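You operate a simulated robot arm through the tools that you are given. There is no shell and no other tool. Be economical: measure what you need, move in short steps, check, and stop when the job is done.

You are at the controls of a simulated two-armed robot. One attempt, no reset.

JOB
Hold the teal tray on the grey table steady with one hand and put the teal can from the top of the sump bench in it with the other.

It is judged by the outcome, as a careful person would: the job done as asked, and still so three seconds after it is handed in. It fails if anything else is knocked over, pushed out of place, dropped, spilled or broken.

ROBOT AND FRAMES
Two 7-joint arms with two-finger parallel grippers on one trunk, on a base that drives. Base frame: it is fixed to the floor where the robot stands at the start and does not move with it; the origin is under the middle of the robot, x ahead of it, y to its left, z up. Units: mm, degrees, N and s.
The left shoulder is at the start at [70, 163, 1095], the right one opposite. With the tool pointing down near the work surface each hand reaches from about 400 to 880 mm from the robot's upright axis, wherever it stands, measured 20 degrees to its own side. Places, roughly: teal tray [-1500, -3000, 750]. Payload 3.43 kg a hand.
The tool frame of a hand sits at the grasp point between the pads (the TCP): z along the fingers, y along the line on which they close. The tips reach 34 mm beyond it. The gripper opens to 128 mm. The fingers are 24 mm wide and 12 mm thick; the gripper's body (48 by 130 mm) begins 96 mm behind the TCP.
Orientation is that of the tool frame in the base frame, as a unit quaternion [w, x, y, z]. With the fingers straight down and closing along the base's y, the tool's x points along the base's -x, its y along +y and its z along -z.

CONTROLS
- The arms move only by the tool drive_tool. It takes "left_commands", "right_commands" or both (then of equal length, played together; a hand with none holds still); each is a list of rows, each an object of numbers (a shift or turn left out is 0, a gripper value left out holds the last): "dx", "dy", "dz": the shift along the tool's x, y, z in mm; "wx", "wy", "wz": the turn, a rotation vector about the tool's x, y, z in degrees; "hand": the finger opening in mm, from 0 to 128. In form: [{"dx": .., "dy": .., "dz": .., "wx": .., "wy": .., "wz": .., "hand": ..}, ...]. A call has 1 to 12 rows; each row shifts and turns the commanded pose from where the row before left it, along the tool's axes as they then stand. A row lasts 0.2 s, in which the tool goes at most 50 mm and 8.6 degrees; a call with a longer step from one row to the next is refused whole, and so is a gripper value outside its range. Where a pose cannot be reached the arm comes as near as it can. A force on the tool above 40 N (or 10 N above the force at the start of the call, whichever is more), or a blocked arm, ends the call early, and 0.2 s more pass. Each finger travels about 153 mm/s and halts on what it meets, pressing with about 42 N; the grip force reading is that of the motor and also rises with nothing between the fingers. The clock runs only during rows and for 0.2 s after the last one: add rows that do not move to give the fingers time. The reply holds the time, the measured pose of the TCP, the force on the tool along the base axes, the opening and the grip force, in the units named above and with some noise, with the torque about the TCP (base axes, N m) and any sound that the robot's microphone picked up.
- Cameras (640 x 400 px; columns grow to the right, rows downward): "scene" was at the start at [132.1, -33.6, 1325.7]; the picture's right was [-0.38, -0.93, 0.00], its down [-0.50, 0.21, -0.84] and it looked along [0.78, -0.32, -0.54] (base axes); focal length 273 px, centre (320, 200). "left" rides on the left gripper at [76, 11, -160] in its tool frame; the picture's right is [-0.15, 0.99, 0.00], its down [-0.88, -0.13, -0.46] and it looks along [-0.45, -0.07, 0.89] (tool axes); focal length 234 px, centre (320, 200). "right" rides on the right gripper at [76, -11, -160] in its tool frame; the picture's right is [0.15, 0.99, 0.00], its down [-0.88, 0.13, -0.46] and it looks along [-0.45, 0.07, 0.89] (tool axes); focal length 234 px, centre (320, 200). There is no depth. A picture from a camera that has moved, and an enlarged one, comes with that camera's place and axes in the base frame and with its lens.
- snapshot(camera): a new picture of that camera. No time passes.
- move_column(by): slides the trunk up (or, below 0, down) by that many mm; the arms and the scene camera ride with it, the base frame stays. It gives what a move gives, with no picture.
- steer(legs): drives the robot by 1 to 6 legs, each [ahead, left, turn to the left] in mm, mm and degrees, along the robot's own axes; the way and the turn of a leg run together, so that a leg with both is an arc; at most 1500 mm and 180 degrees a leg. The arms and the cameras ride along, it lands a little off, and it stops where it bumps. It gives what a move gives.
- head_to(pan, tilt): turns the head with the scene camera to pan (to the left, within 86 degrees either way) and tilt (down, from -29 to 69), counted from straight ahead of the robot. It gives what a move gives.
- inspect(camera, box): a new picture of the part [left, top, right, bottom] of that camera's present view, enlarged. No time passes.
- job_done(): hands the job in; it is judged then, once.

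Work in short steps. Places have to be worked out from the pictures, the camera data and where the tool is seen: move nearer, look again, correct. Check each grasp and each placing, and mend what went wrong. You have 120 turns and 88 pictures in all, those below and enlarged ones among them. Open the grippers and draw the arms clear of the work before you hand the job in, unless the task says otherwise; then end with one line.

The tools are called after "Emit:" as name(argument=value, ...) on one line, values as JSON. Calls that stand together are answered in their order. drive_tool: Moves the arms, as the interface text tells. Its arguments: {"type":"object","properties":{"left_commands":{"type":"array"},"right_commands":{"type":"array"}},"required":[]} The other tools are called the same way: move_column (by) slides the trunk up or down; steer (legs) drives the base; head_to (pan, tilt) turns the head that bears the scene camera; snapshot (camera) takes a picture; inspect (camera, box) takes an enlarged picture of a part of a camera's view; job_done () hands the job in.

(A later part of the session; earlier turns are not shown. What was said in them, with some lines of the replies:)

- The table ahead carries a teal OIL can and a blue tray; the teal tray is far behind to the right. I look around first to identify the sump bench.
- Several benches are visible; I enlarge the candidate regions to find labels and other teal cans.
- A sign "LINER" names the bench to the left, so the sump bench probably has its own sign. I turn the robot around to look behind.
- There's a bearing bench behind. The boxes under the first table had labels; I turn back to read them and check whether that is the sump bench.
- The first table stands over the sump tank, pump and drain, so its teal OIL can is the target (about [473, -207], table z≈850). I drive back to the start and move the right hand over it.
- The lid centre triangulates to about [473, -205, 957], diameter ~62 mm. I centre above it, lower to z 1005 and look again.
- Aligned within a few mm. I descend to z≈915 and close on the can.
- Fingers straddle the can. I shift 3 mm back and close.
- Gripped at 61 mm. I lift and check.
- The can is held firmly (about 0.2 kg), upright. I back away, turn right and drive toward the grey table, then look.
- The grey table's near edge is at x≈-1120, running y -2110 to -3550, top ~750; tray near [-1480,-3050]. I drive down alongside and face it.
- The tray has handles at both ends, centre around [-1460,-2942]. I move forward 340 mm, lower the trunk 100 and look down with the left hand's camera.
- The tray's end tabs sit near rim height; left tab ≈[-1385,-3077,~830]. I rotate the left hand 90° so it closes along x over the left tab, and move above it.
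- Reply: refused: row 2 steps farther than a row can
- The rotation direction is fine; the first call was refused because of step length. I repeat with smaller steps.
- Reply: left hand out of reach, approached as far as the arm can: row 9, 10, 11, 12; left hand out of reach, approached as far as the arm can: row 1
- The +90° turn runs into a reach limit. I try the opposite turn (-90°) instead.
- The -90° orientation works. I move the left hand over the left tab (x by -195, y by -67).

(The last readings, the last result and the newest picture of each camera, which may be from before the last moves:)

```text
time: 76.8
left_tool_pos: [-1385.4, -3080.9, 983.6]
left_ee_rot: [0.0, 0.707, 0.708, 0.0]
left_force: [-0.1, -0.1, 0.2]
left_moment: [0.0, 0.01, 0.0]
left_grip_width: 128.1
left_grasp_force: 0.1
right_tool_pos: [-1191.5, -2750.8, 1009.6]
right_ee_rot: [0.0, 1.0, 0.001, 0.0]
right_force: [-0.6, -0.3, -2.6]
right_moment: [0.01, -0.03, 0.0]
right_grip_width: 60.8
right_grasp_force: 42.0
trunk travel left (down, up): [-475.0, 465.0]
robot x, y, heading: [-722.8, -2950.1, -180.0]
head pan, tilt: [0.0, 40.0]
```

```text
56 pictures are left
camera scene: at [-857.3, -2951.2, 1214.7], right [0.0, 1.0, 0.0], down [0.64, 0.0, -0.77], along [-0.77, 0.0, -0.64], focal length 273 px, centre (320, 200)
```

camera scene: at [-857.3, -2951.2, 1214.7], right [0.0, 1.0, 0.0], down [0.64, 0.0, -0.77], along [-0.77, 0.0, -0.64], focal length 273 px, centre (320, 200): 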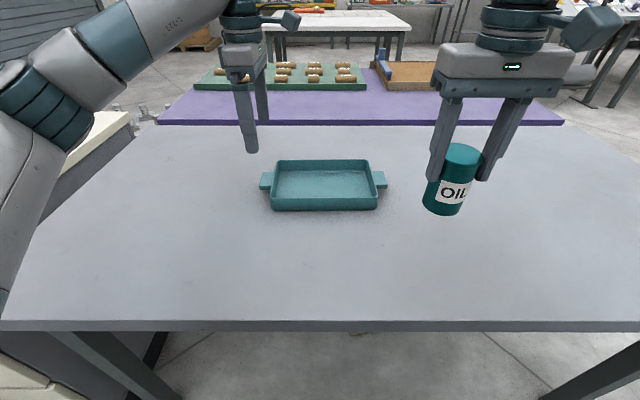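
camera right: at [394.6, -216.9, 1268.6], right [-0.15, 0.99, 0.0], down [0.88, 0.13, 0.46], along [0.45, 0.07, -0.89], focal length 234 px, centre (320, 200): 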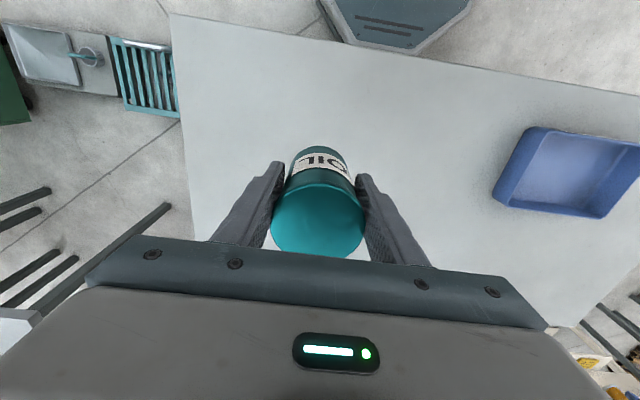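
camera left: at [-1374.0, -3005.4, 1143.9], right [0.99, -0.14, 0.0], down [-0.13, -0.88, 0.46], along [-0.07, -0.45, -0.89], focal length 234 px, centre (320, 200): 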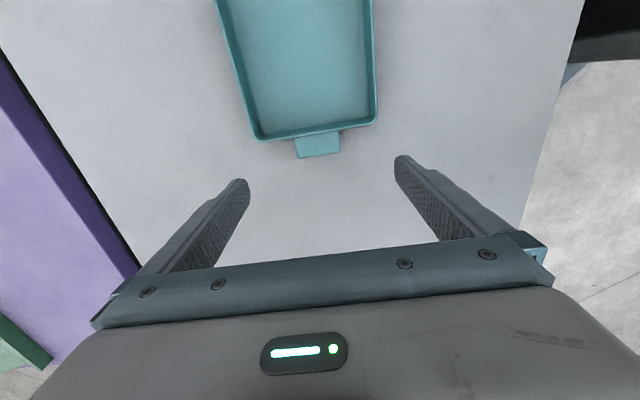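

Tab triangulates to ≈[-1389,-3081,835], table ≈791. I descend to z≈890 first and re-check alignment.

Emit:
drive_tool(left_commands=[{"dy": -4, "dx": -3, "dz": 45}, {"dz": 45}, {}])

Emit:
snapshot(camera="left")

Emit:
inspect(camera="scene", box=[200, 100, 440, 250])

```text
time: 77.6
left_tool_pos: [-1387.4, -3084.5, 893.0]
left_ee_rot: [-0.001, 0.706, 0.708, 0.0]
left_force: [-0.1, -0.3, 0.0]
left_moment: [0.02, 0.0, -0.04]
left_grip_width: 127.9
left_grasp_force: 0.0
right_tool_pos: [-1192.2, -2750.3, 1008.9]
right_ee_rot: [-0.001, 1.0, 0.0, 0.0]
right_force: [-0.2, 0.3, -2.1]
right_moment: [0.02, -0.02, 0.0]
right_grip_width: 60.7
right_grasp_force: 41.9
trunk travel left (down, up): [-475.0, 465.0]
robot x, y, heading: [-720.3, -2951.5, -179.9]
head pan, tilt: [0.0, 40.0]
```

```text
55 pictures are left
camera left: at [-1377.8, -3008.7, 1054.0], right [0.99, -0.14, 0.0], down [-0.13, -0.88, 0.46], along [-0.07, -0.45, -0.89], focal length 234 px, centre (320, 200)
```

left: 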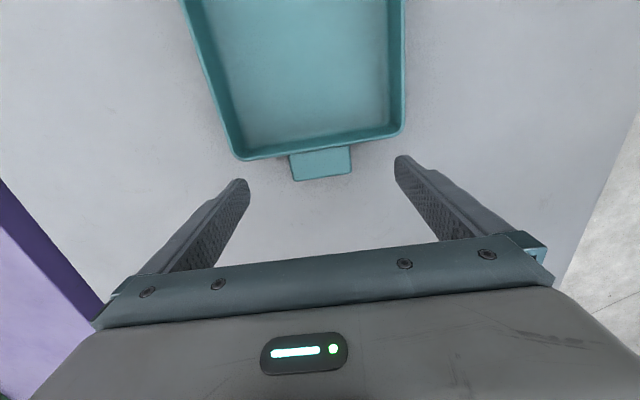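

```text
2.67 times, centred on (320, 175) of scene
camera zoom: at [-857.3, -2951.0, 1214.7], right [0.0, 1.0, 0.0], down [0.64, 0.0, -0.77], along [-0.77, 0.0, -0.64], focal length 727 px, centre (320, 267)
```

zoom: 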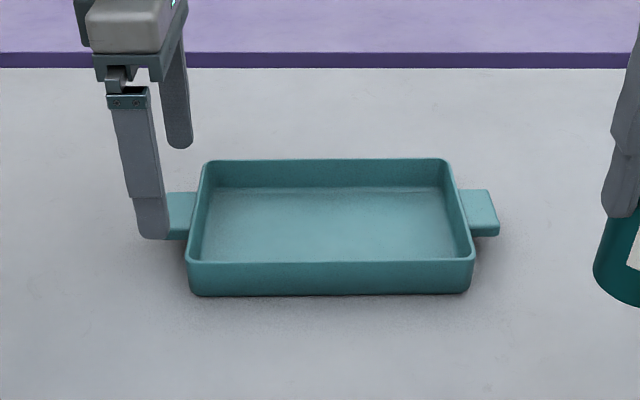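

Tab centre ≈[-1388,-3081,835], aligned. I lower 48 mm and check before closing.

Emit:
drive_tool(left_commands=[{"dz": 20}, {"dz": 16}, {"dz": 12}, {}])

Emit:
snapshot(camera="left")

Emit:
inspect(camera="scene", box=[200, 100, 440, 250])

```text
time: 78.6
left_tool_pos: [-1389.0, -3083.1, 845.2]
left_ee_rot: [-0.001, 0.707, 0.708, -0.001]
left_force: [-0.2, -0.2, -0.3]
left_moment: [0.03, -0.02, 0.0]
left_grip_width: 127.9
left_grasp_force: 0.1
right_tool_pos: [-1191.7, -2752.0, 1008.2]
right_ee_rot: [0.0, 1.0, 0.001, 0.0]
right_force: [-0.9, 1.3, -3.7]
right_moment: [0.02, -0.04, -0.02]
right_grip_width: 61.1
right_grasp_force: 42.1
trunk travel left (down, up): [-475.0, 465.0]
robot x, y, heading: [-722.3, -2949.7, -180.0]
head pan, tilt: [0.0, 40.0]
```

```text
53 pictures are left
camera left: at [-1378.1, -3007.7, 1006.5], right [0.99, -0.14, 0.0], down [-0.13, -0.88, 0.46], along [-0.07, -0.45, -0.89], focal length 234 px, centre (320, 200)
```

left: 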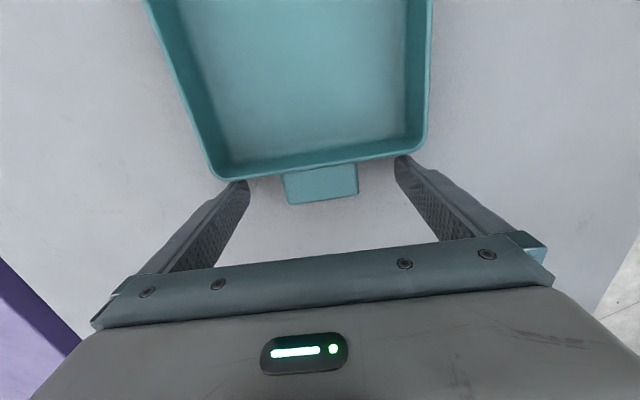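

```text
2.67 times, centred on (320, 175) of scene
camera zoom: at [-857.5, -2951.1, 1214.6], right [0.0, 1.0, 0.0], down [0.64, 0.0, -0.77], along [-0.77, 0.0, -0.64], focal length 727 px, centre (320, 267)
```

zoom: 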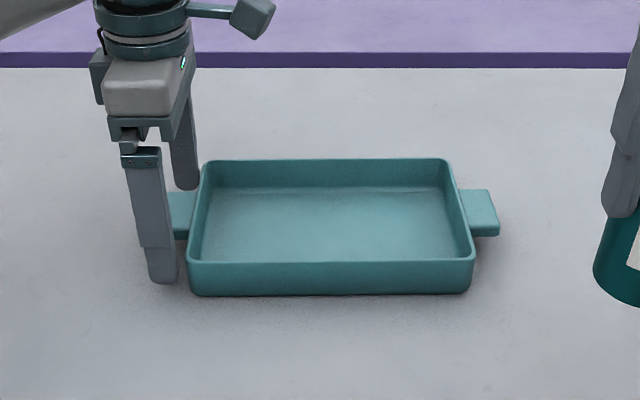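

Well centred. I shift 3 mm outward and close on the tab gradually.

Emit:
drive_tool(left_commands=[{"dx": -3}, {"hand": 100}, {"hand": 80}, {"hand": 66}, {"hand": 58}, {"hand": 50}, {"hand": 40}, {}, {}])

Emit:
snapshot(camera="left")

Emit:
inspect(camera="scene", box=[200, 100, 440, 250])

```text
time: 80.6
left_tool_pos: [-1388.4, -3085.8, 844.4]
left_ee_rot: [0.0, 0.706, 0.708, -0.001]
left_force: [-1.4, 0.2, 1.5]
left_moment: [0.0, 0.0, 0.18]
left_grip_width: 59.1
left_grasp_force: 41.8
right_tool_pos: [-1191.6, -2748.9, 1009.3]
right_ee_rot: [0.0, 1.0, 0.001, 0.0]
right_force: [-0.4, 0.6, -2.7]
right_moment: [-0.01, -0.06, 0.01]
right_grip_width: 60.8
right_grasp_force: 41.7
trunk travel left (down, up): [-475.0, 465.0]
robot x, y, heading: [-723.8, -2949.7, -179.8]
head pan, tilt: [0.0, 40.0]
```

```text
51 pictures are left
camera left: at [-1378.4, -3010.6, 1006.3], right [0.99, -0.14, 0.0], down [-0.13, -0.88, 0.46], along [-0.07, -0.45, -0.89], focal length 234 px, centre (320, 200)
```

left: 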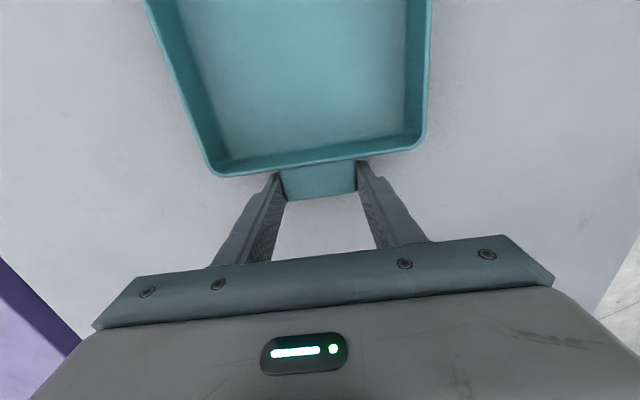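

```text
2.67 times, centred on (320, 175) of scene
camera zoom: at [-857.7, -2951.2, 1214.6], right [0.0, 1.0, 0.0], down [0.64, 0.0, -0.77], along [-0.77, 0.0, -0.64], focal length 727 px, centre (320, 267)
```

zoom: 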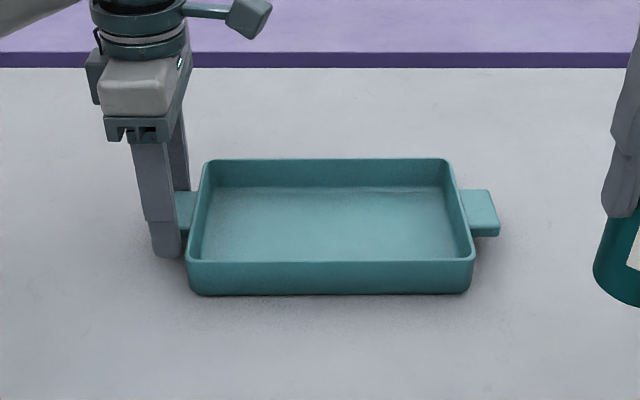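

The tab is firmly held, tray undisturbed. Now I bring the can above the tray's right half, target [-1392,-2893].

Emit:
drive_tool(right_commands=[{"dx": -40, "dy": 10}, {"dx": -40, "dy": 20}, {"dx": -40, "dy": 25}, {"dx": -40, "dy": 25}, {"dx": -40, "dy": 25}, {"dy": 20}, {"dy": 18}, {}])

Emit:
snapshot(camera="right")

Emit:
snapshot(camera="scene")

```text
time: 82.4
left_tool_pos: [-1388.1, -3085.8, 845.7]
left_ee_rot: [0.0, 0.707, 0.708, 0.0]
left_force: [-0.2, 0.5, 0.4]
left_moment: [0.03, -0.03, 0.08]
left_grip_width: 59.5
left_grasp_force: 41.8
right_tool_pos: [-1290.8, -2790.4, 1008.3]
right_ee_rot: [0.0, 1.0, 0.0, 0.0]
right_force: [0.6, 0.7, -2.8]
right_moment: [0.05, -0.03, -0.02]
right_grip_width: 61.0
right_grasp_force: 41.9
right hand out of reach, approached as far as the arm can: row 3, 4, 5, 6, 7
trunk travel left (down, up): [-475.0, 465.0]
robot x, y, heading: [-722.1, -2951.2, -180.0]
head pan, tilt: [0.0, 40.0]
```

```text
49 pictures are left
camera right: at [-1215.2, -2779.6, 1167.3], right [0.15, -0.99, 0.0], down [-0.88, -0.13, 0.46], along [-0.45, -0.07, -0.89], focal length 234 px, centre (320, 200)
```

right: 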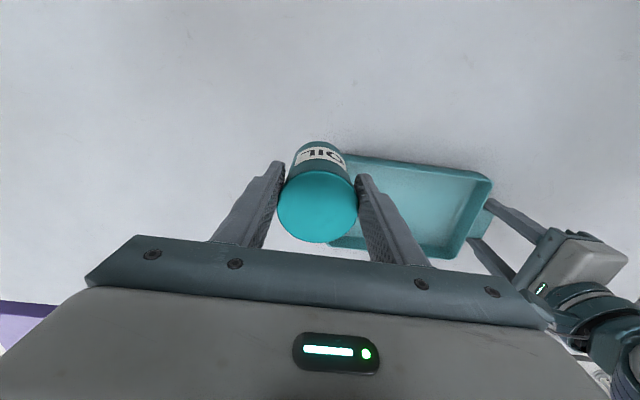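

```text
48 pictures are left
camera scene: at [-857.6, -2951.1, 1214.6], right [0.0, 1.0, 0.0], down [0.64, 0.0, -0.77], along [-0.77, 0.0, -0.64], focal length 273 px, centre (320, 200)
```

scene: 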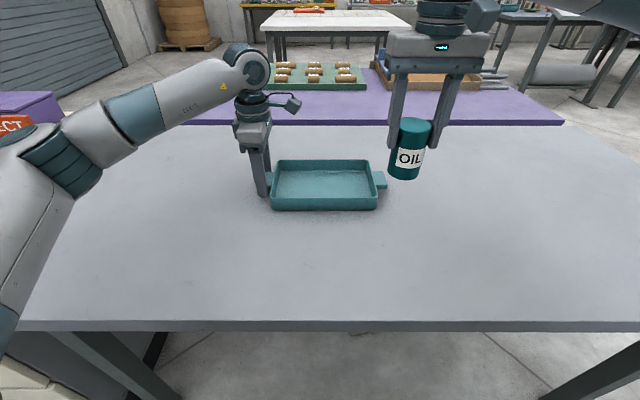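

The right arm stopped short at x=-1291; it may be an awkward posture. I try going out farther to the right side first, and a bit lower.

Emit:
drive_tool(right_commands=[{"dy": -40}, {"dy": -40}, {"dz": 30}, {"dx": -35}, {"dx": -35}, {"dx": -30}, {}])

```text
time: 84.0
left_tool_pos: [-1388.0, -3086.3, 845.8]
left_ee_rot: [0.0, 0.707, 0.708, 0.0]
left_force: [1.8, -0.8, 1.7]
left_moment: [0.06, 0.23, -0.1]
left_grip_width: 59.6
left_grasp_force: 42.0
right_tool_pos: [-1391.9, -2709.7, 977.5]
right_ee_rot: [0.0, 1.0, 0.0, 0.001]
right_force: [0.8, 0.3, -1.8]
right_moment: [0.04, -0.02, 0.04]
right_grip_width: 61.1
right_grasp_force: 42.0
trunk travel left (down, up): [-475.0, 465.0]
robot x, y, heading: [-722.0, -2949.9, -180.1]
head pan, tilt: [0.0, 40.0]
```

Reached x=-1392 at y=-2710. Now I slide left toward y=-2893 at this height (can base still ~85 mm above the rim).

Emit:
drive_tool(right_commands=[{"dy": 35}, {"dy": 35}, {"dy": 35}, {"dy": 35}, {"dy": 35}, {"dy": 8}, {}])

Emit:
snapshot(camera="scene")

```text
time: 85.6
left_tool_pos: [-1389.2, -3086.0, 845.5]
left_ee_rot: [0.0, 0.707, 0.707, 0.0]
left_force: [-0.5, 0.5, 1.1]
left_moment: [0.03, 0.04, 0.14]
left_grip_width: 59.5
left_grasp_force: 41.9
right_tool_pos: [-1353.3, -2759.9, 966.1]
right_ee_rot: [0.0, 1.0, 0.002, -0.001]
right_force: [0.1, -0.7, -2.6]
right_moment: [0.0, 0.05, 0.02]
right_grip_width: 60.9
right_grasp_force: 42.3
right hand out of reach, approached as far as the arm can: row 1, 2, 3, 4, 5, 6
trunk travel left (down, up): [-475.0, 465.0]
robot x, y, heading: [-721.5, -2948.9, -180.1]
head pan, tilt: [0.0, 40.0]
```

```text
47 pictures are left
camera scene: at [-857.6, -2951.1, 1214.6], right [0.0, 1.0, 0.0], down [0.64, 0.0, -0.77], along [-0.77, 0.0, -0.64], focal length 273 px, centre (320, 200)
```

scene: 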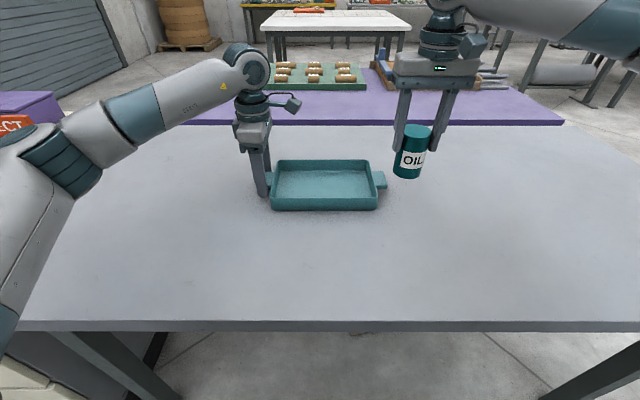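

The wrist yaw limits inward motion. Mirroring the left arm, I turn the right hand +45° about its axis, then slide over the tray.

Emit:
drive_tool(right_commands=[{"wz": 7.5}, {"wz": 7.5}, {"wz": 7.5}, {"wz": 7.5}, {"wz": 7.5}, {"wz": 7.5}, {"dx": 14.3, "dy": 28.1}, {"dx": 14.3, "dy": 28.1}, {"dx": 14.3, "dy": 28.1}, {}])

Emit:
snapshot(camera="scene")

```text
time: 87.8
left_tool_pos: [-1389.1, -3086.1, 845.3]
left_ee_rot: [-0.001, 0.707, 0.708, 0.001]
left_force: [-0.9, 0.6, 1.0]
left_moment: [0.01, 0.02, 0.12]
left_grip_width: 59.4
left_grasp_force: 42.1
right_tool_pos: [-1350.8, -2761.3, 967.0]
right_ee_rot: [0.0, 0.924, -0.382, -0.001]
right_force: [-0.1, -0.4, -2.8]
right_moment: [-0.02, -0.03, -0.01]
right_grip_width: 61.1
right_grasp_force: 42.1
right hand out of reach, approached as far as the arm can: row 7, 8, 9
trunk travel left (down, up): [-475.0, 465.0]
robot x, y, heading: [-723.8, -2951.3, -179.5]
head pan, tilt: [0.0, 40.0]
```

```text
46 pictures are left
camera scene: at [-857.7, -2951.1, 1214.6], right [0.0, 1.0, 0.0], down [0.64, 0.0, -0.77], along [-0.77, 0.0, -0.64], focal length 273 px, centre (320, 200)
```

scene: 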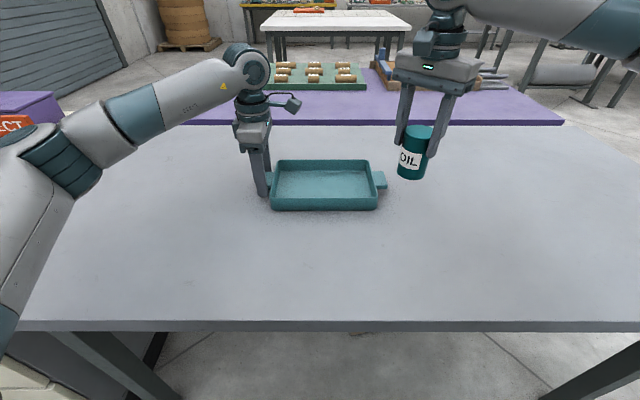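

Yaw isn't the limit; the right arm can't come that far inward at this extension. I'll release the tab, raise the left hand, and reposition the base back and to the left so both hands are in easy reach.

Emit:
drive_tool(left_commands=[{"hand": 75}, {"hand": 100}, {"hand": 128}, {}, {"dz": -20}, {"dz": -40}, {"dz": -45}, {}], right_commands=[{"wz": -7.5}, {"wz": -7.5}, {"wz": -7.5}, {"wz": -7.5}, {"wz": -7.5}, {"wz": -7.5}, {"dz": -30}, {}])

Emit:
steer(legs=[[-150, 110, 0]])

Emit:
snapshot(camera="scene")

```text
time: 89.6
left_tool_pos: [-1387.7, -3085.4, 951.6]
left_ee_rot: [0.0, 0.706, 0.708, 0.001]
left_force: [0.7, 0.6, 0.3]
left_moment: [0.02, -0.01, 0.04]
left_grip_width: 127.9
left_grasp_force: 0.1
right_tool_pos: [-1348.9, -2759.2, 985.9]
right_ee_rot: [0.001, 1.0, 0.002, -0.001]
right_force: [0.0, 0.2, -1.9]
right_moment: [0.02, -0.05, -0.02]
right_grip_width: 60.7
right_grasp_force: 41.9
right hand out of reach, approached as far as the arm can: row 7
trunk travel left (down, up): [-475.0, 465.0]
robot x, y, heading: [-722.4, -2950.1, -180.0]
head pan, tilt: [0.0, 40.0]
```

```text
time: 91.1
left_tool_pos: [-1235.9, -3195.7, 951.1]
left_ee_rot: [0.001, 0.706, 0.708, 0.0]
left_force: [-0.3, 0.4, -0.3]
left_moment: [0.04, -0.02, -0.02]
left_grip_width: 127.9
left_grasp_force: 0.0
right_tool_pos: [-1196.0, -2868.4, 986.5]
right_ee_rot: [0.001, 1.0, 0.001, 0.0]
right_force: [0.8, -0.3, -1.6]
right_moment: [0.03, -0.01, 0.02]
right_grip_width: 61.0
right_grasp_force: 41.7
trunk travel left (down, up): [-475.0, 465.0]
robot x, y, heading: [-573.6, -3057.1, -179.7]
head pan, tilt: [0.0, 40.0]
```

```text
45 pictures are left
camera scene: at [-706.1, -3061.7, 1214.7], right [0.0, 1.0, 0.0], down [0.64, 0.0, -0.77], along [-0.77, 0.0, -0.64], focal length 273 px, centre (320, 200)
```

scene: 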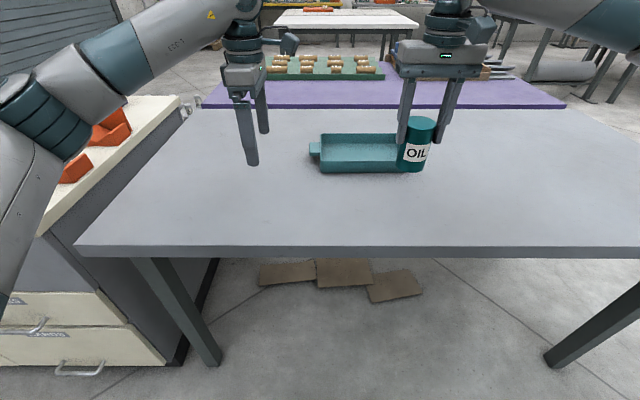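

I misjudged: backing off increases the extension. Instead I'll keep the old distance but shift left ~160 mm total so the can target is 20° to the right. First I test here whether the left hand can reach the inward position it will need, moving the right hand out for clearance.

Emit:
drive_tool(left_commands=[{}, {}, {}, {"dx": 40}, {"dx": 40}, {"dx": 40}, {"dx": 40}, {"dy": -5}, {}], right_commands=[{"dy": -35}, {"dy": -35}, {"dy": -35}, {}, {}, {}, {}, {}, {}])

Emit:
snapshot(camera="scene")

```text
time: 93.1
left_tool_pos: [-1243.0, -3034.3, 951.5]
left_ee_rot: [0.0, 0.706, 0.708, 0.0]
left_force: [1.7, 0.2, 0.4]
left_moment: [-0.01, -0.01, 0.01]
left_grip_width: 128.0
left_grasp_force: 0.0
right_tool_pos: [-1197.6, -2763.1, 984.4]
right_ee_rot: [0.001, 1.0, 0.002, -0.001]
right_force: [-0.2, 0.9, -2.0]
right_moment: [0.01, -0.02, -0.02]
right_grip_width: 60.9
right_grasp_force: 42.1
trunk travel left (down, up): [-475.0, 465.0]
robot x, y, heading: [-571.7, -3063.8, -179.7]
head pan, tilt: [0.0, 40.0]
```

```text
44 pictures are left
camera scene: at [-706.7, -3060.6, 1214.6], right [0.0, 1.0, 0.0], down [0.64, 0.0, -0.77], along [-0.77, 0.0, -0.64], focal length 273 px, centre (320, 200)
```

scene: 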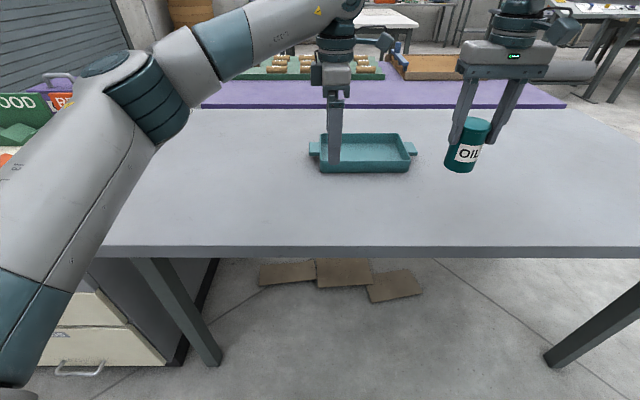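

Left can reach it. Now I drive forward 150 and left 50 to bring the left hand back over the tab.

Emit:
steer(legs=[[150, 50, 0]])

Emit:
snapshot(camera="left")

Emit:
snapshot(camera="scene")

```text
time: 94.6
left_tool_pos: [-1393.6, -3084.5, 950.9]
left_ee_rot: [0.001, 0.707, 0.708, 0.0]
left_force: [-0.4, 0.4, -0.1]
left_moment: [0.01, -0.02, 0.0]
left_grip_width: 127.9
left_grasp_force: 0.1
right_tool_pos: [-1350.1, -2813.3, 983.7]
right_ee_rot: [0.001, 1.0, 0.001, 0.0]
right_force: [-0.4, 0.4, -2.8]
right_moment: [0.0, -0.04, 0.03]
right_grip_width: 60.8
right_grasp_force: 41.8
trunk travel left (down, up): [-475.0, 465.0]
robot x, y, heading: [-720.1, -3112.5, -179.8]
head pan, tilt: [0.0, 40.0]
```

```text
43 pictures are left
camera left: at [-1383.9, -3009.9, 1112.0], right [0.99, -0.14, 0.0], down [-0.13, -0.88, 0.46], along [-0.06, -0.45, -0.89], focal length 234 px, centre (320, 200)
```

left: 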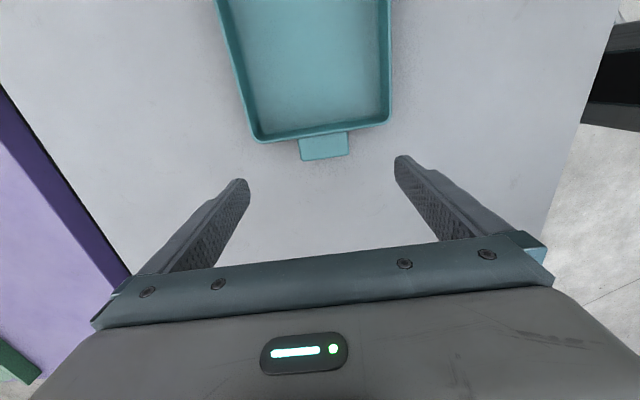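

```text
42 pictures are left
camera scene: at [-858.8, -3111.5, 1214.5], right [0.0, 1.0, 0.0], down [0.64, 0.0, -0.77], along [-0.77, 0.0, -0.64], focal length 273 px, centre (320, 200)
```

scene: 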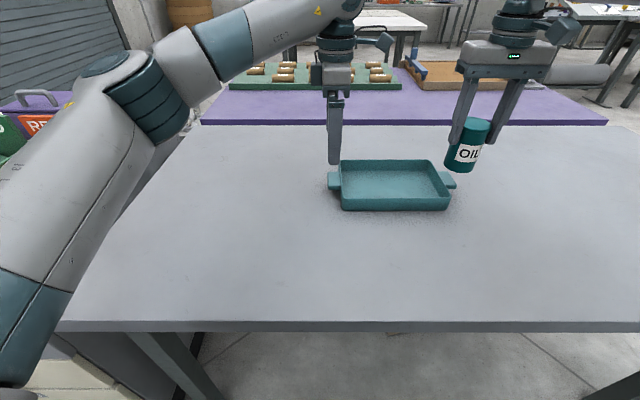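

Tab at x≈-1388.5, y≈-3081. I correct +5 mm in x, descend to z 845 and check.

Emit:
drive_tool(left_commands=[{"dy": 5, "dx": -1.5, "dz": 30}, {"dz": 35}, {"dz": 25}, {"dz": 16}, {}])

Emit:
snapshot(camera="left")

```text
time: 95.8
left_tool_pos: [-1388.8, -3087.2, 846.1]
left_ee_rot: [0.0, 0.707, 0.707, -0.001]
left_force: [-0.6, -1.0, 0.2]
left_moment: [0.03, 0.01, -0.01]
left_grip_width: 128.1
left_grasp_force: 0.0
right_tool_pos: [-1348.0, -2813.1, 984.8]
right_ee_rot: [0.001, 1.0, 0.001, 0.0]
right_force: [0.7, 0.2, -3.3]
right_moment: [0.04, -0.02, -0.01]
right_grip_width: 60.9
right_grasp_force: 41.9
trunk travel left (down, up): [-475.0, 465.0]
robot x, y, heading: [-721.2, -3111.7, -180.0]
head pan, tilt: [0.0, 40.0]
```

```text
41 pictures are left
camera left: at [-1378.1, -3011.4, 1006.5], right [0.99, -0.14, 0.0], down [-0.13, -0.88, 0.46], along [-0.07, -0.45, -0.89], focal length 234 px, centre (320, 200)
```

left: 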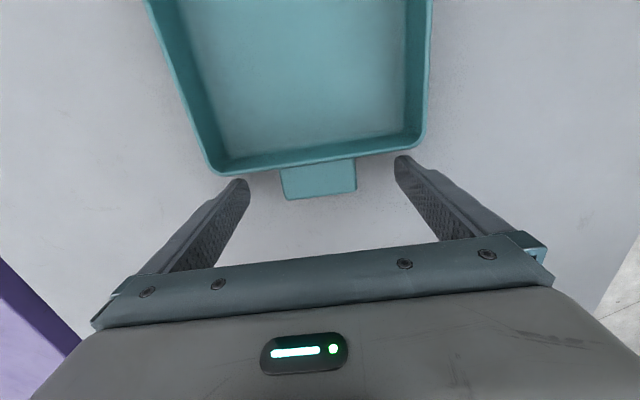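

Centred again. I close on the tab, and afterwards move the right hand toward [-1392,-2880].

Emit:
drive_tool(left_commands=[{"hand": 100}, {"hand": 80}, {"hand": 66}, {"hand": 58}, {"hand": 50}, {"hand": 40}, {}, {}])

Emit:
drive_tool(right_commands=[{"dx": -22, "dy": 22}, {"dx": -22, "dy": 22}, {"dy": 22}, {}])

Emit:
snapshot(camera="right")

Emit:
snapshot(camera="scene")

```text
time: 97.6
left_tool_pos: [-1388.3, -3085.5, 845.4]
left_ee_rot: [-0.001, 0.706, 0.708, 0.0]
left_force: [-0.8, -0.7, -0.7]
left_moment: [0.0, -0.03, 0.11]
left_grip_width: 59.5
left_grasp_force: 42.4
right_tool_pos: [-1348.8, -2812.1, 984.6]
right_ee_rot: [0.0, 1.0, 0.001, -0.001]
right_force: [-0.2, 0.6, -2.5]
right_moment: [0.01, -0.02, -0.02]
right_grip_width: 60.9
right_grasp_force: 41.7
trunk travel left (down, up): [-475.0, 465.0]
robot x, y, heading: [-720.8, -3111.2, -180.2]
head pan, tilt: [0.0, 40.0]
```

```text
time: 98.6
left_tool_pos: [-1388.3, -3085.8, 845.0]
left_ee_rot: [0.0, 0.707, 0.708, 0.0]
left_force: [1.0, 0.0, 1.3]
left_moment: [0.06, 0.18, -0.03]
left_grip_width: 59.5
left_grasp_force: 41.9
right_tool_pos: [-1390.3, -2876.6, 985.5]
right_ee_rot: [0.001, 1.0, 0.0, -0.002]
right_force: [0.6, -0.1, -2.3]
right_moment: [0.02, -0.04, 0.01]
right_grip_width: 60.8
right_grasp_force: 41.9
trunk travel left (down, up): [-475.0, 465.0]
robot x, y, heading: [-720.6, -3109.6, -179.9]
head pan, tilt: [0.0, 40.0]
```

```text
40 pictures are left
camera right: at [-1314.7, -2866.0, 1144.0], right [0.15, -0.99, 0.0], down [-0.88, -0.13, 0.46], along [-0.45, -0.07, -0.89], focal length 234 px, centre (320, 200)
```

right: 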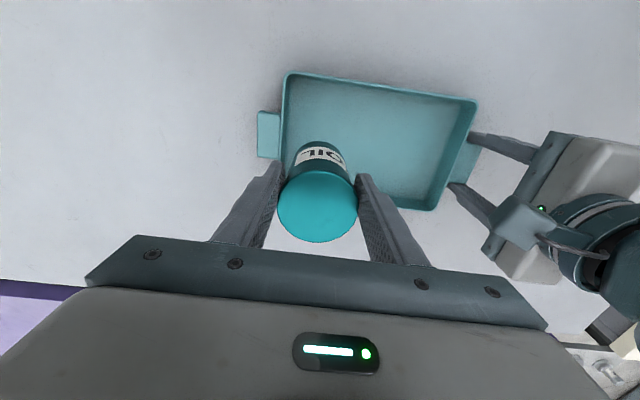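

```text
39 pictures are left
camera scene: at [-857.8, -3111.2, 1214.6], right [0.0, 1.0, 0.0], down [0.64, 0.0, -0.77], along [-0.77, 0.0, -0.64], focal length 273 px, centre (320, 200)
```

scene: 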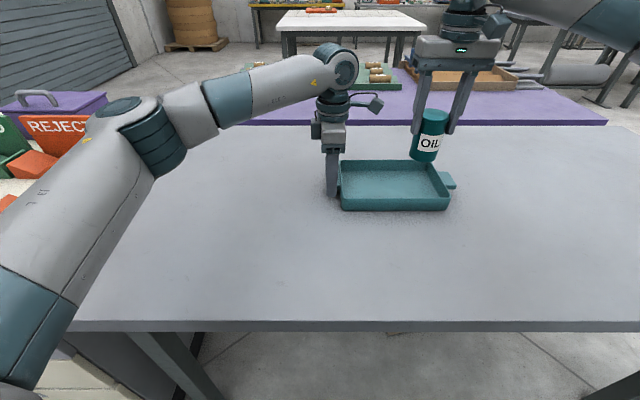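

Both hands reach well. I shift 15 mm more inward and descend to z≈872, then check the view.

Emit:
drive_tool(right_commands=[{"dy": 15}, {"dz": 35}, {"dz": 35}, {"dz": 30}, {"dz": 13}, {}])

Emit:
snapshot(camera="right")

Emit:
inspect(camera="scene", box=[280, 60, 520, 220])

```text
time: 99.6
left_tool_pos: [-1388.3, -3086.3, 845.7]
left_ee_rot: [0.0, 0.706, 0.708, 0.0]
left_force: [2.3, -2.4, 4.2]
left_moment: [0.08, -0.13, -0.19]
left_grip_width: 59.3
left_grasp_force: 41.6
right_tool_pos: [-1384.2, -2887.3, 894.7]
right_ee_rot: [0.004, 1.0, 0.0, -0.007]
right_force: [4.3, 0.9, 8.3]
right_moment: [0.26, -0.58, -0.02]
right_grip_width: 61.1
right_grasp_force: 42.1
right hand out of reach, approached as far as the arm can: row 1
trunk travel left (down, up): [-475.0, 465.0]
robot x, y, heading: [-723.4, -3111.5, -179.9]
head pan, tilt: [0.0, 40.0]
stopped in row 5 (right hand): the force on the tool passed its limit at 54 N (the readings are from after the stop); the commanded pose is now the measured one
```

```text
38 pictures are left
camera right: at [-1306.4, -2875.6, 1054.1], right [0.15, -0.99, 0.0], down [-0.87, -0.13, 0.47], along [-0.46, -0.07, -0.88], focal length 234 px, centre (320, 200)
```

right: 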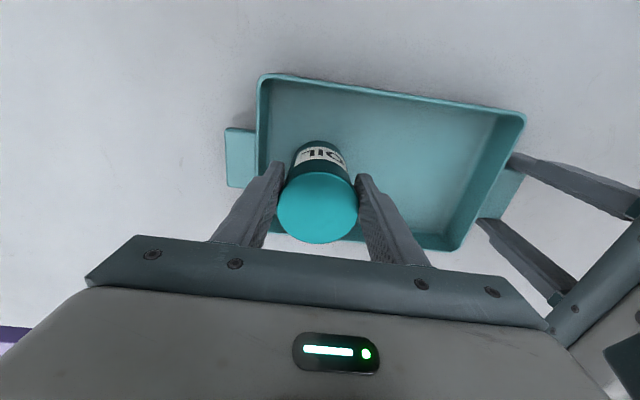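

```text
2.50 times, centred on (400, 140) of scene
camera zoom: at [-856.4, -3111.6, 1215.0], right [0.0, 1.0, 0.0], down [0.64, 0.0, -0.77], along [-0.77, 0.0, -0.64], focal length 682 px, centre (120, 350)
```

zoom: 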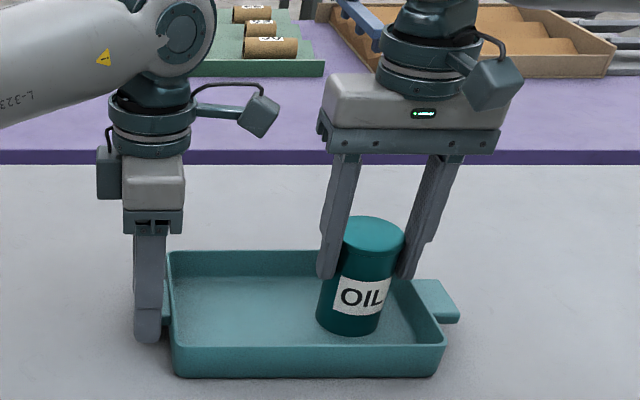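

The can slipped down somewhat in the grip on the way (lid now about TCP height), so its base has reached the tray floor already; it stands inside, clear of the walls. I release it gently while the left hand holds the tray.

Emit:
drive_tool(right_commands=[{"hand": 63}, {"hand": 68}, {"hand": 76}, {"hand": 90}, {}, {}])

Emit:
snapshot(camera="right")

Emit:
inspect(camera="scene", box=[280, 60, 520, 220])

```text
time: 101.0
left_tool_pos: [-1388.6, -3086.7, 845.7]
left_ee_rot: [-0.001, 0.705, 0.709, -0.001]
left_force: [1.5, -2.0, 15.7]
left_moment: [0.17, -0.23, 0.01]
left_grip_width: 59.3
left_grasp_force: 42.1
right_tool_pos: [-1383.4, -2887.7, 895.2]
right_ee_rot: [0.003, 1.0, -0.001, -0.008]
right_force: [-1.0, -0.1, -1.3]
right_moment: [-0.01, -0.02, 0.01]
right_grip_width: 89.9
right_grasp_force: 0.1
trunk travel left (down, up): [-475.0, 465.0]
robot x, y, heading: [-721.9, -3109.6, -179.9]
head pan, tilt: [0.0, 40.0]
```

```text
36 pictures are left
camera right: at [-1306.5, -2875.8, 1053.1], right [0.15, -0.99, 0.0], down [-0.87, -0.13, 0.47], along [-0.46, -0.07, -0.88], focal length 234 px, centre (320, 200)
```

right: 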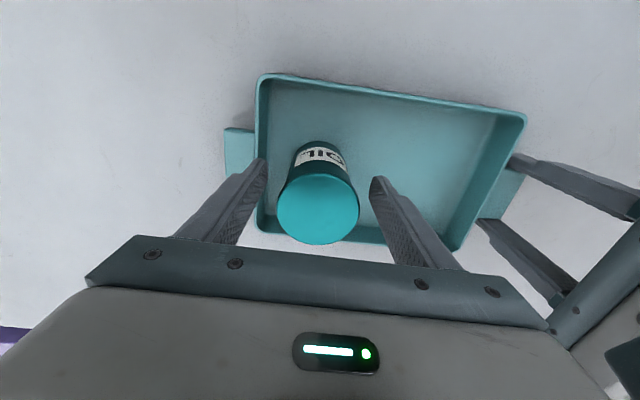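

```text
2.50 times, centred on (400, 140) of scene
camera zoom: at [-856.2, -3111.6, 1214.9], right [0.0, 1.0, 0.0], down [0.64, 0.0, -0.77], along [-0.77, 0.0, -0.64], focal length 682 px, centre (120, 350)
```

zoom: 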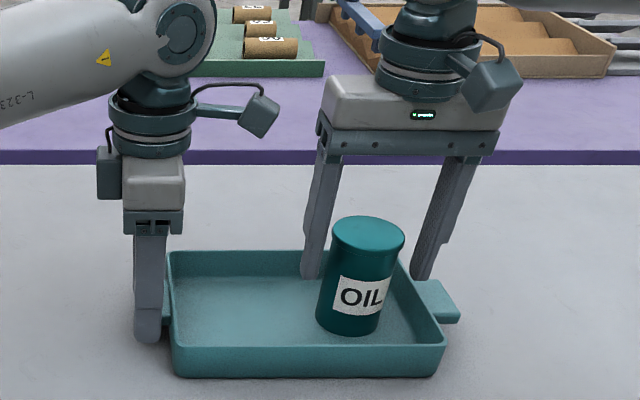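

The can stands free in the tray. I raise the right hand straight up and then off to the right, keeping the tray held.

Emit:
drive_tool(right_commands=[{"dz": -20}, {"dz": -35}, {"dz": -45}, {"dz": -30}, {"dy": -40}, {"dy": -40}, {"dy": -40}, {"dx": 40}, {"dx": 40}, {}])

Emit:
inspect(camera="scene", box=[280, 60, 520, 220])

```text
time: 103.2
left_tool_pos: [-1387.3, -3086.6, 844.8]
left_ee_rot: [0.001, 0.706, 0.708, -0.001]
left_force: [-1.5, -1.5, 17.2]
left_moment: [0.12, -0.43, 0.32]
left_grip_width: 59.3
left_grasp_force: 42.1
right_tool_pos: [-1297.1, -2755.2, 1022.7]
right_ee_rot: [0.004, 1.0, 0.0, -0.007]
right_force: [-0.8, -0.1, -0.3]
right_moment: [-0.02, -0.01, -0.02]
right_grip_width: 89.9
right_grasp_force: 0.1
right hand out of reach, approached as far as the arm can: row 4
trunk travel left (down, up): [-475.0, 465.0]
robot x, y, heading: [-722.0, -3111.6, -179.8]
head pan, tilt: [0.0, 40.0]
```

```text
2.50 times, centred on (400, 140) of scene
camera zoom: at [-856.0, -3111.4, 1214.9], right [0.0, 1.0, 0.0], down [0.64, 0.0, -0.77], along [-0.77, 0.0, -0.64], focal length 682 px, centre (120, 350)
```

zoom: 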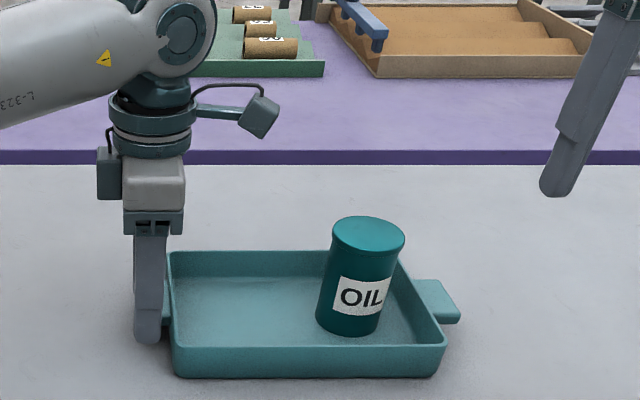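

The can stands well. The left hand shows 17 N upward load, so I relieve it slightly before opening slowly.

Emit:
drive_tool(left_commands=[{"dz": -0.5}, {}])

```text
time: 103.8
left_tool_pos: [-1388.9, -3086.2, 846.4]
left_ee_rot: [0.001, 0.706, 0.708, -0.001]
left_force: [3.2, -1.7, 12.8]
left_moment: [0.11, -0.02, 0.1]
left_grip_width: 59.3
left_grasp_force: 41.4
right_tool_pos: [-1296.4, -2755.7, 1023.3]
right_ee_rot: [0.003, 1.0, 0.0, -0.007]
right_force: [0.2, -0.1, -0.1]
right_moment: [-0.02, 0.04, -0.02]
right_grip_width: 90.1
right_grasp_force: 0.0
trunk travel left (down, up): [-475.0, 465.0]
robot x, y, heading: [-721.1, -3112.2, -180.0]
head pan, tilt: [0.0, 40.0]
```

The load drops with a small lift; I relieve a bit more, then open and withdraw upward.

Emit:
drive_tool(left_commands=[{"dz": -1.2}, {}])

Emit:
drive_tool(left_commands=[{"hand": 62}, {"hand": 75}, {"hand": 100}, {"hand": 120}, {}])

Emit:
drive_tool(left_commands=[{"dz": -20}, {"dz": -35}, {"dz": -45}, {"dz": -30}, {"dx": -40}, {"dx": -40}, {"dx": -40}, {}, {}])

Emit:
snapshot(camera="scene")

Emit:
inspect(camera="scene", box=[280, 60, 520, 220])

```text
time: 104.4
left_tool_pos: [-1388.7, -3086.3, 845.8]
left_ee_rot: [0.001, 0.706, 0.709, -0.001]
left_force: [1.9, -1.0, 2.4]
left_moment: [0.18, 0.42, -0.27]
left_grip_width: 59.6
left_grasp_force: 42.1
right_tool_pos: [-1299.0, -2756.2, 1022.7]
right_ee_rot: [0.003, 1.0, 0.0, -0.006]
right_force: [1.3, 0.1, -0.6]
right_moment: [0.05, 0.0, 0.02]
right_grip_width: 90.1
right_grasp_force: 0.0
trunk travel left (down, up): [-475.0, 465.0]
robot x, y, heading: [-723.6, -3112.8, -179.9]
head pan, tilt: [0.0, 40.0]
```

```text
time: 105.6
left_tool_pos: [-1388.6, -3087.3, 846.1]
left_ee_rot: [0.001, 0.706, 0.708, -0.001]
left_force: [-0.5, -0.5, 0.9]
left_moment: [-0.05, 0.02, 0.01]
left_grip_width: 120.2
left_grasp_force: 0.1
right_tool_pos: [-1298.5, -2756.5, 1021.3]
right_ee_rot: [0.004, 1.0, 0.0, -0.007]
right_force: [-0.4, 0.3, 0.3]
right_moment: [0.02, 0.02, -0.01]
right_grip_width: 89.8
right_grasp_force: 0.2
trunk travel left (down, up): [-475.0, 465.0]
robot x, y, heading: [-722.7, -3112.3, -179.8]
head pan, tilt: [0.0, 40.0]
```

```text
time: 107.6
left_tool_pos: [-1388.1, -3207.4, 975.8]
left_ee_rot: [0.0, 0.706, 0.708, 0.001]
left_force: [1.0, 0.2, 0.3]
left_moment: [0.01, 0.0, 0.0]
left_grip_width: 120.2
left_grasp_force: 0.1
right_tool_pos: [-1298.3, -2758.1, 1024.5]
right_ee_rot: [0.004, 1.0, 0.0, -0.006]
right_force: [0.1, 0.6, 0.5]
right_moment: [0.0, 0.01, -0.01]
right_grip_width: 89.9
right_grasp_force: 0.1
trunk travel left (down, up): [-475.0, 465.0]
robot x, y, heading: [-722.9, -3114.7, -179.6]
head pan, tilt: [0.0, 40.0]
```

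```text
33 pictures are left
camera scene: at [-857.8, -3111.7, 1214.6], right [0.0, 1.0, 0.0], down [0.64, 0.0, -0.77], along [-0.77, 0.0, -0.64], focal length 273 px, centre (320, 200)
```

scene: 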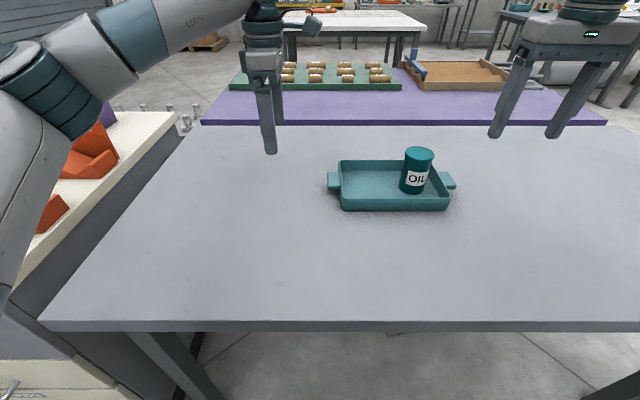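

```text
2.50 times, centred on (400, 140) of scene
camera zoom: at [-857.8, -3111.7, 1214.6], right [0.0, 1.0, 0.0], down [0.64, 0.0, -0.77], along [-0.77, 0.0, -0.64], focal length 682 px, centre (120, 350)
```

zoom: 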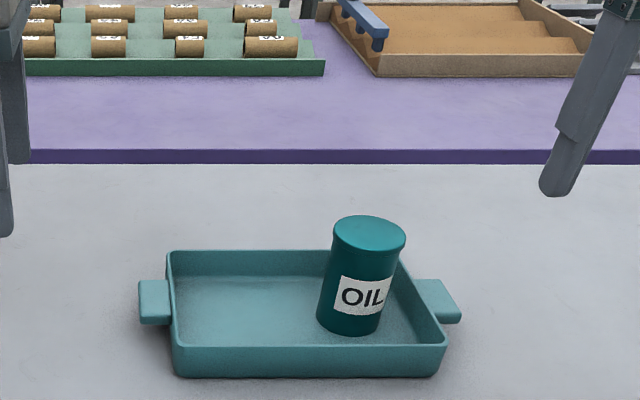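

The can stands upright in the tray, the tray is unmoved, both grippers are open and clear. I hand the job in.

Emit:
job_done()

```text
The job is handed in.
```

The teal OIL can is standing upright in the teal tray, which the left hand held while the right placed the can; both hands are open and clear.
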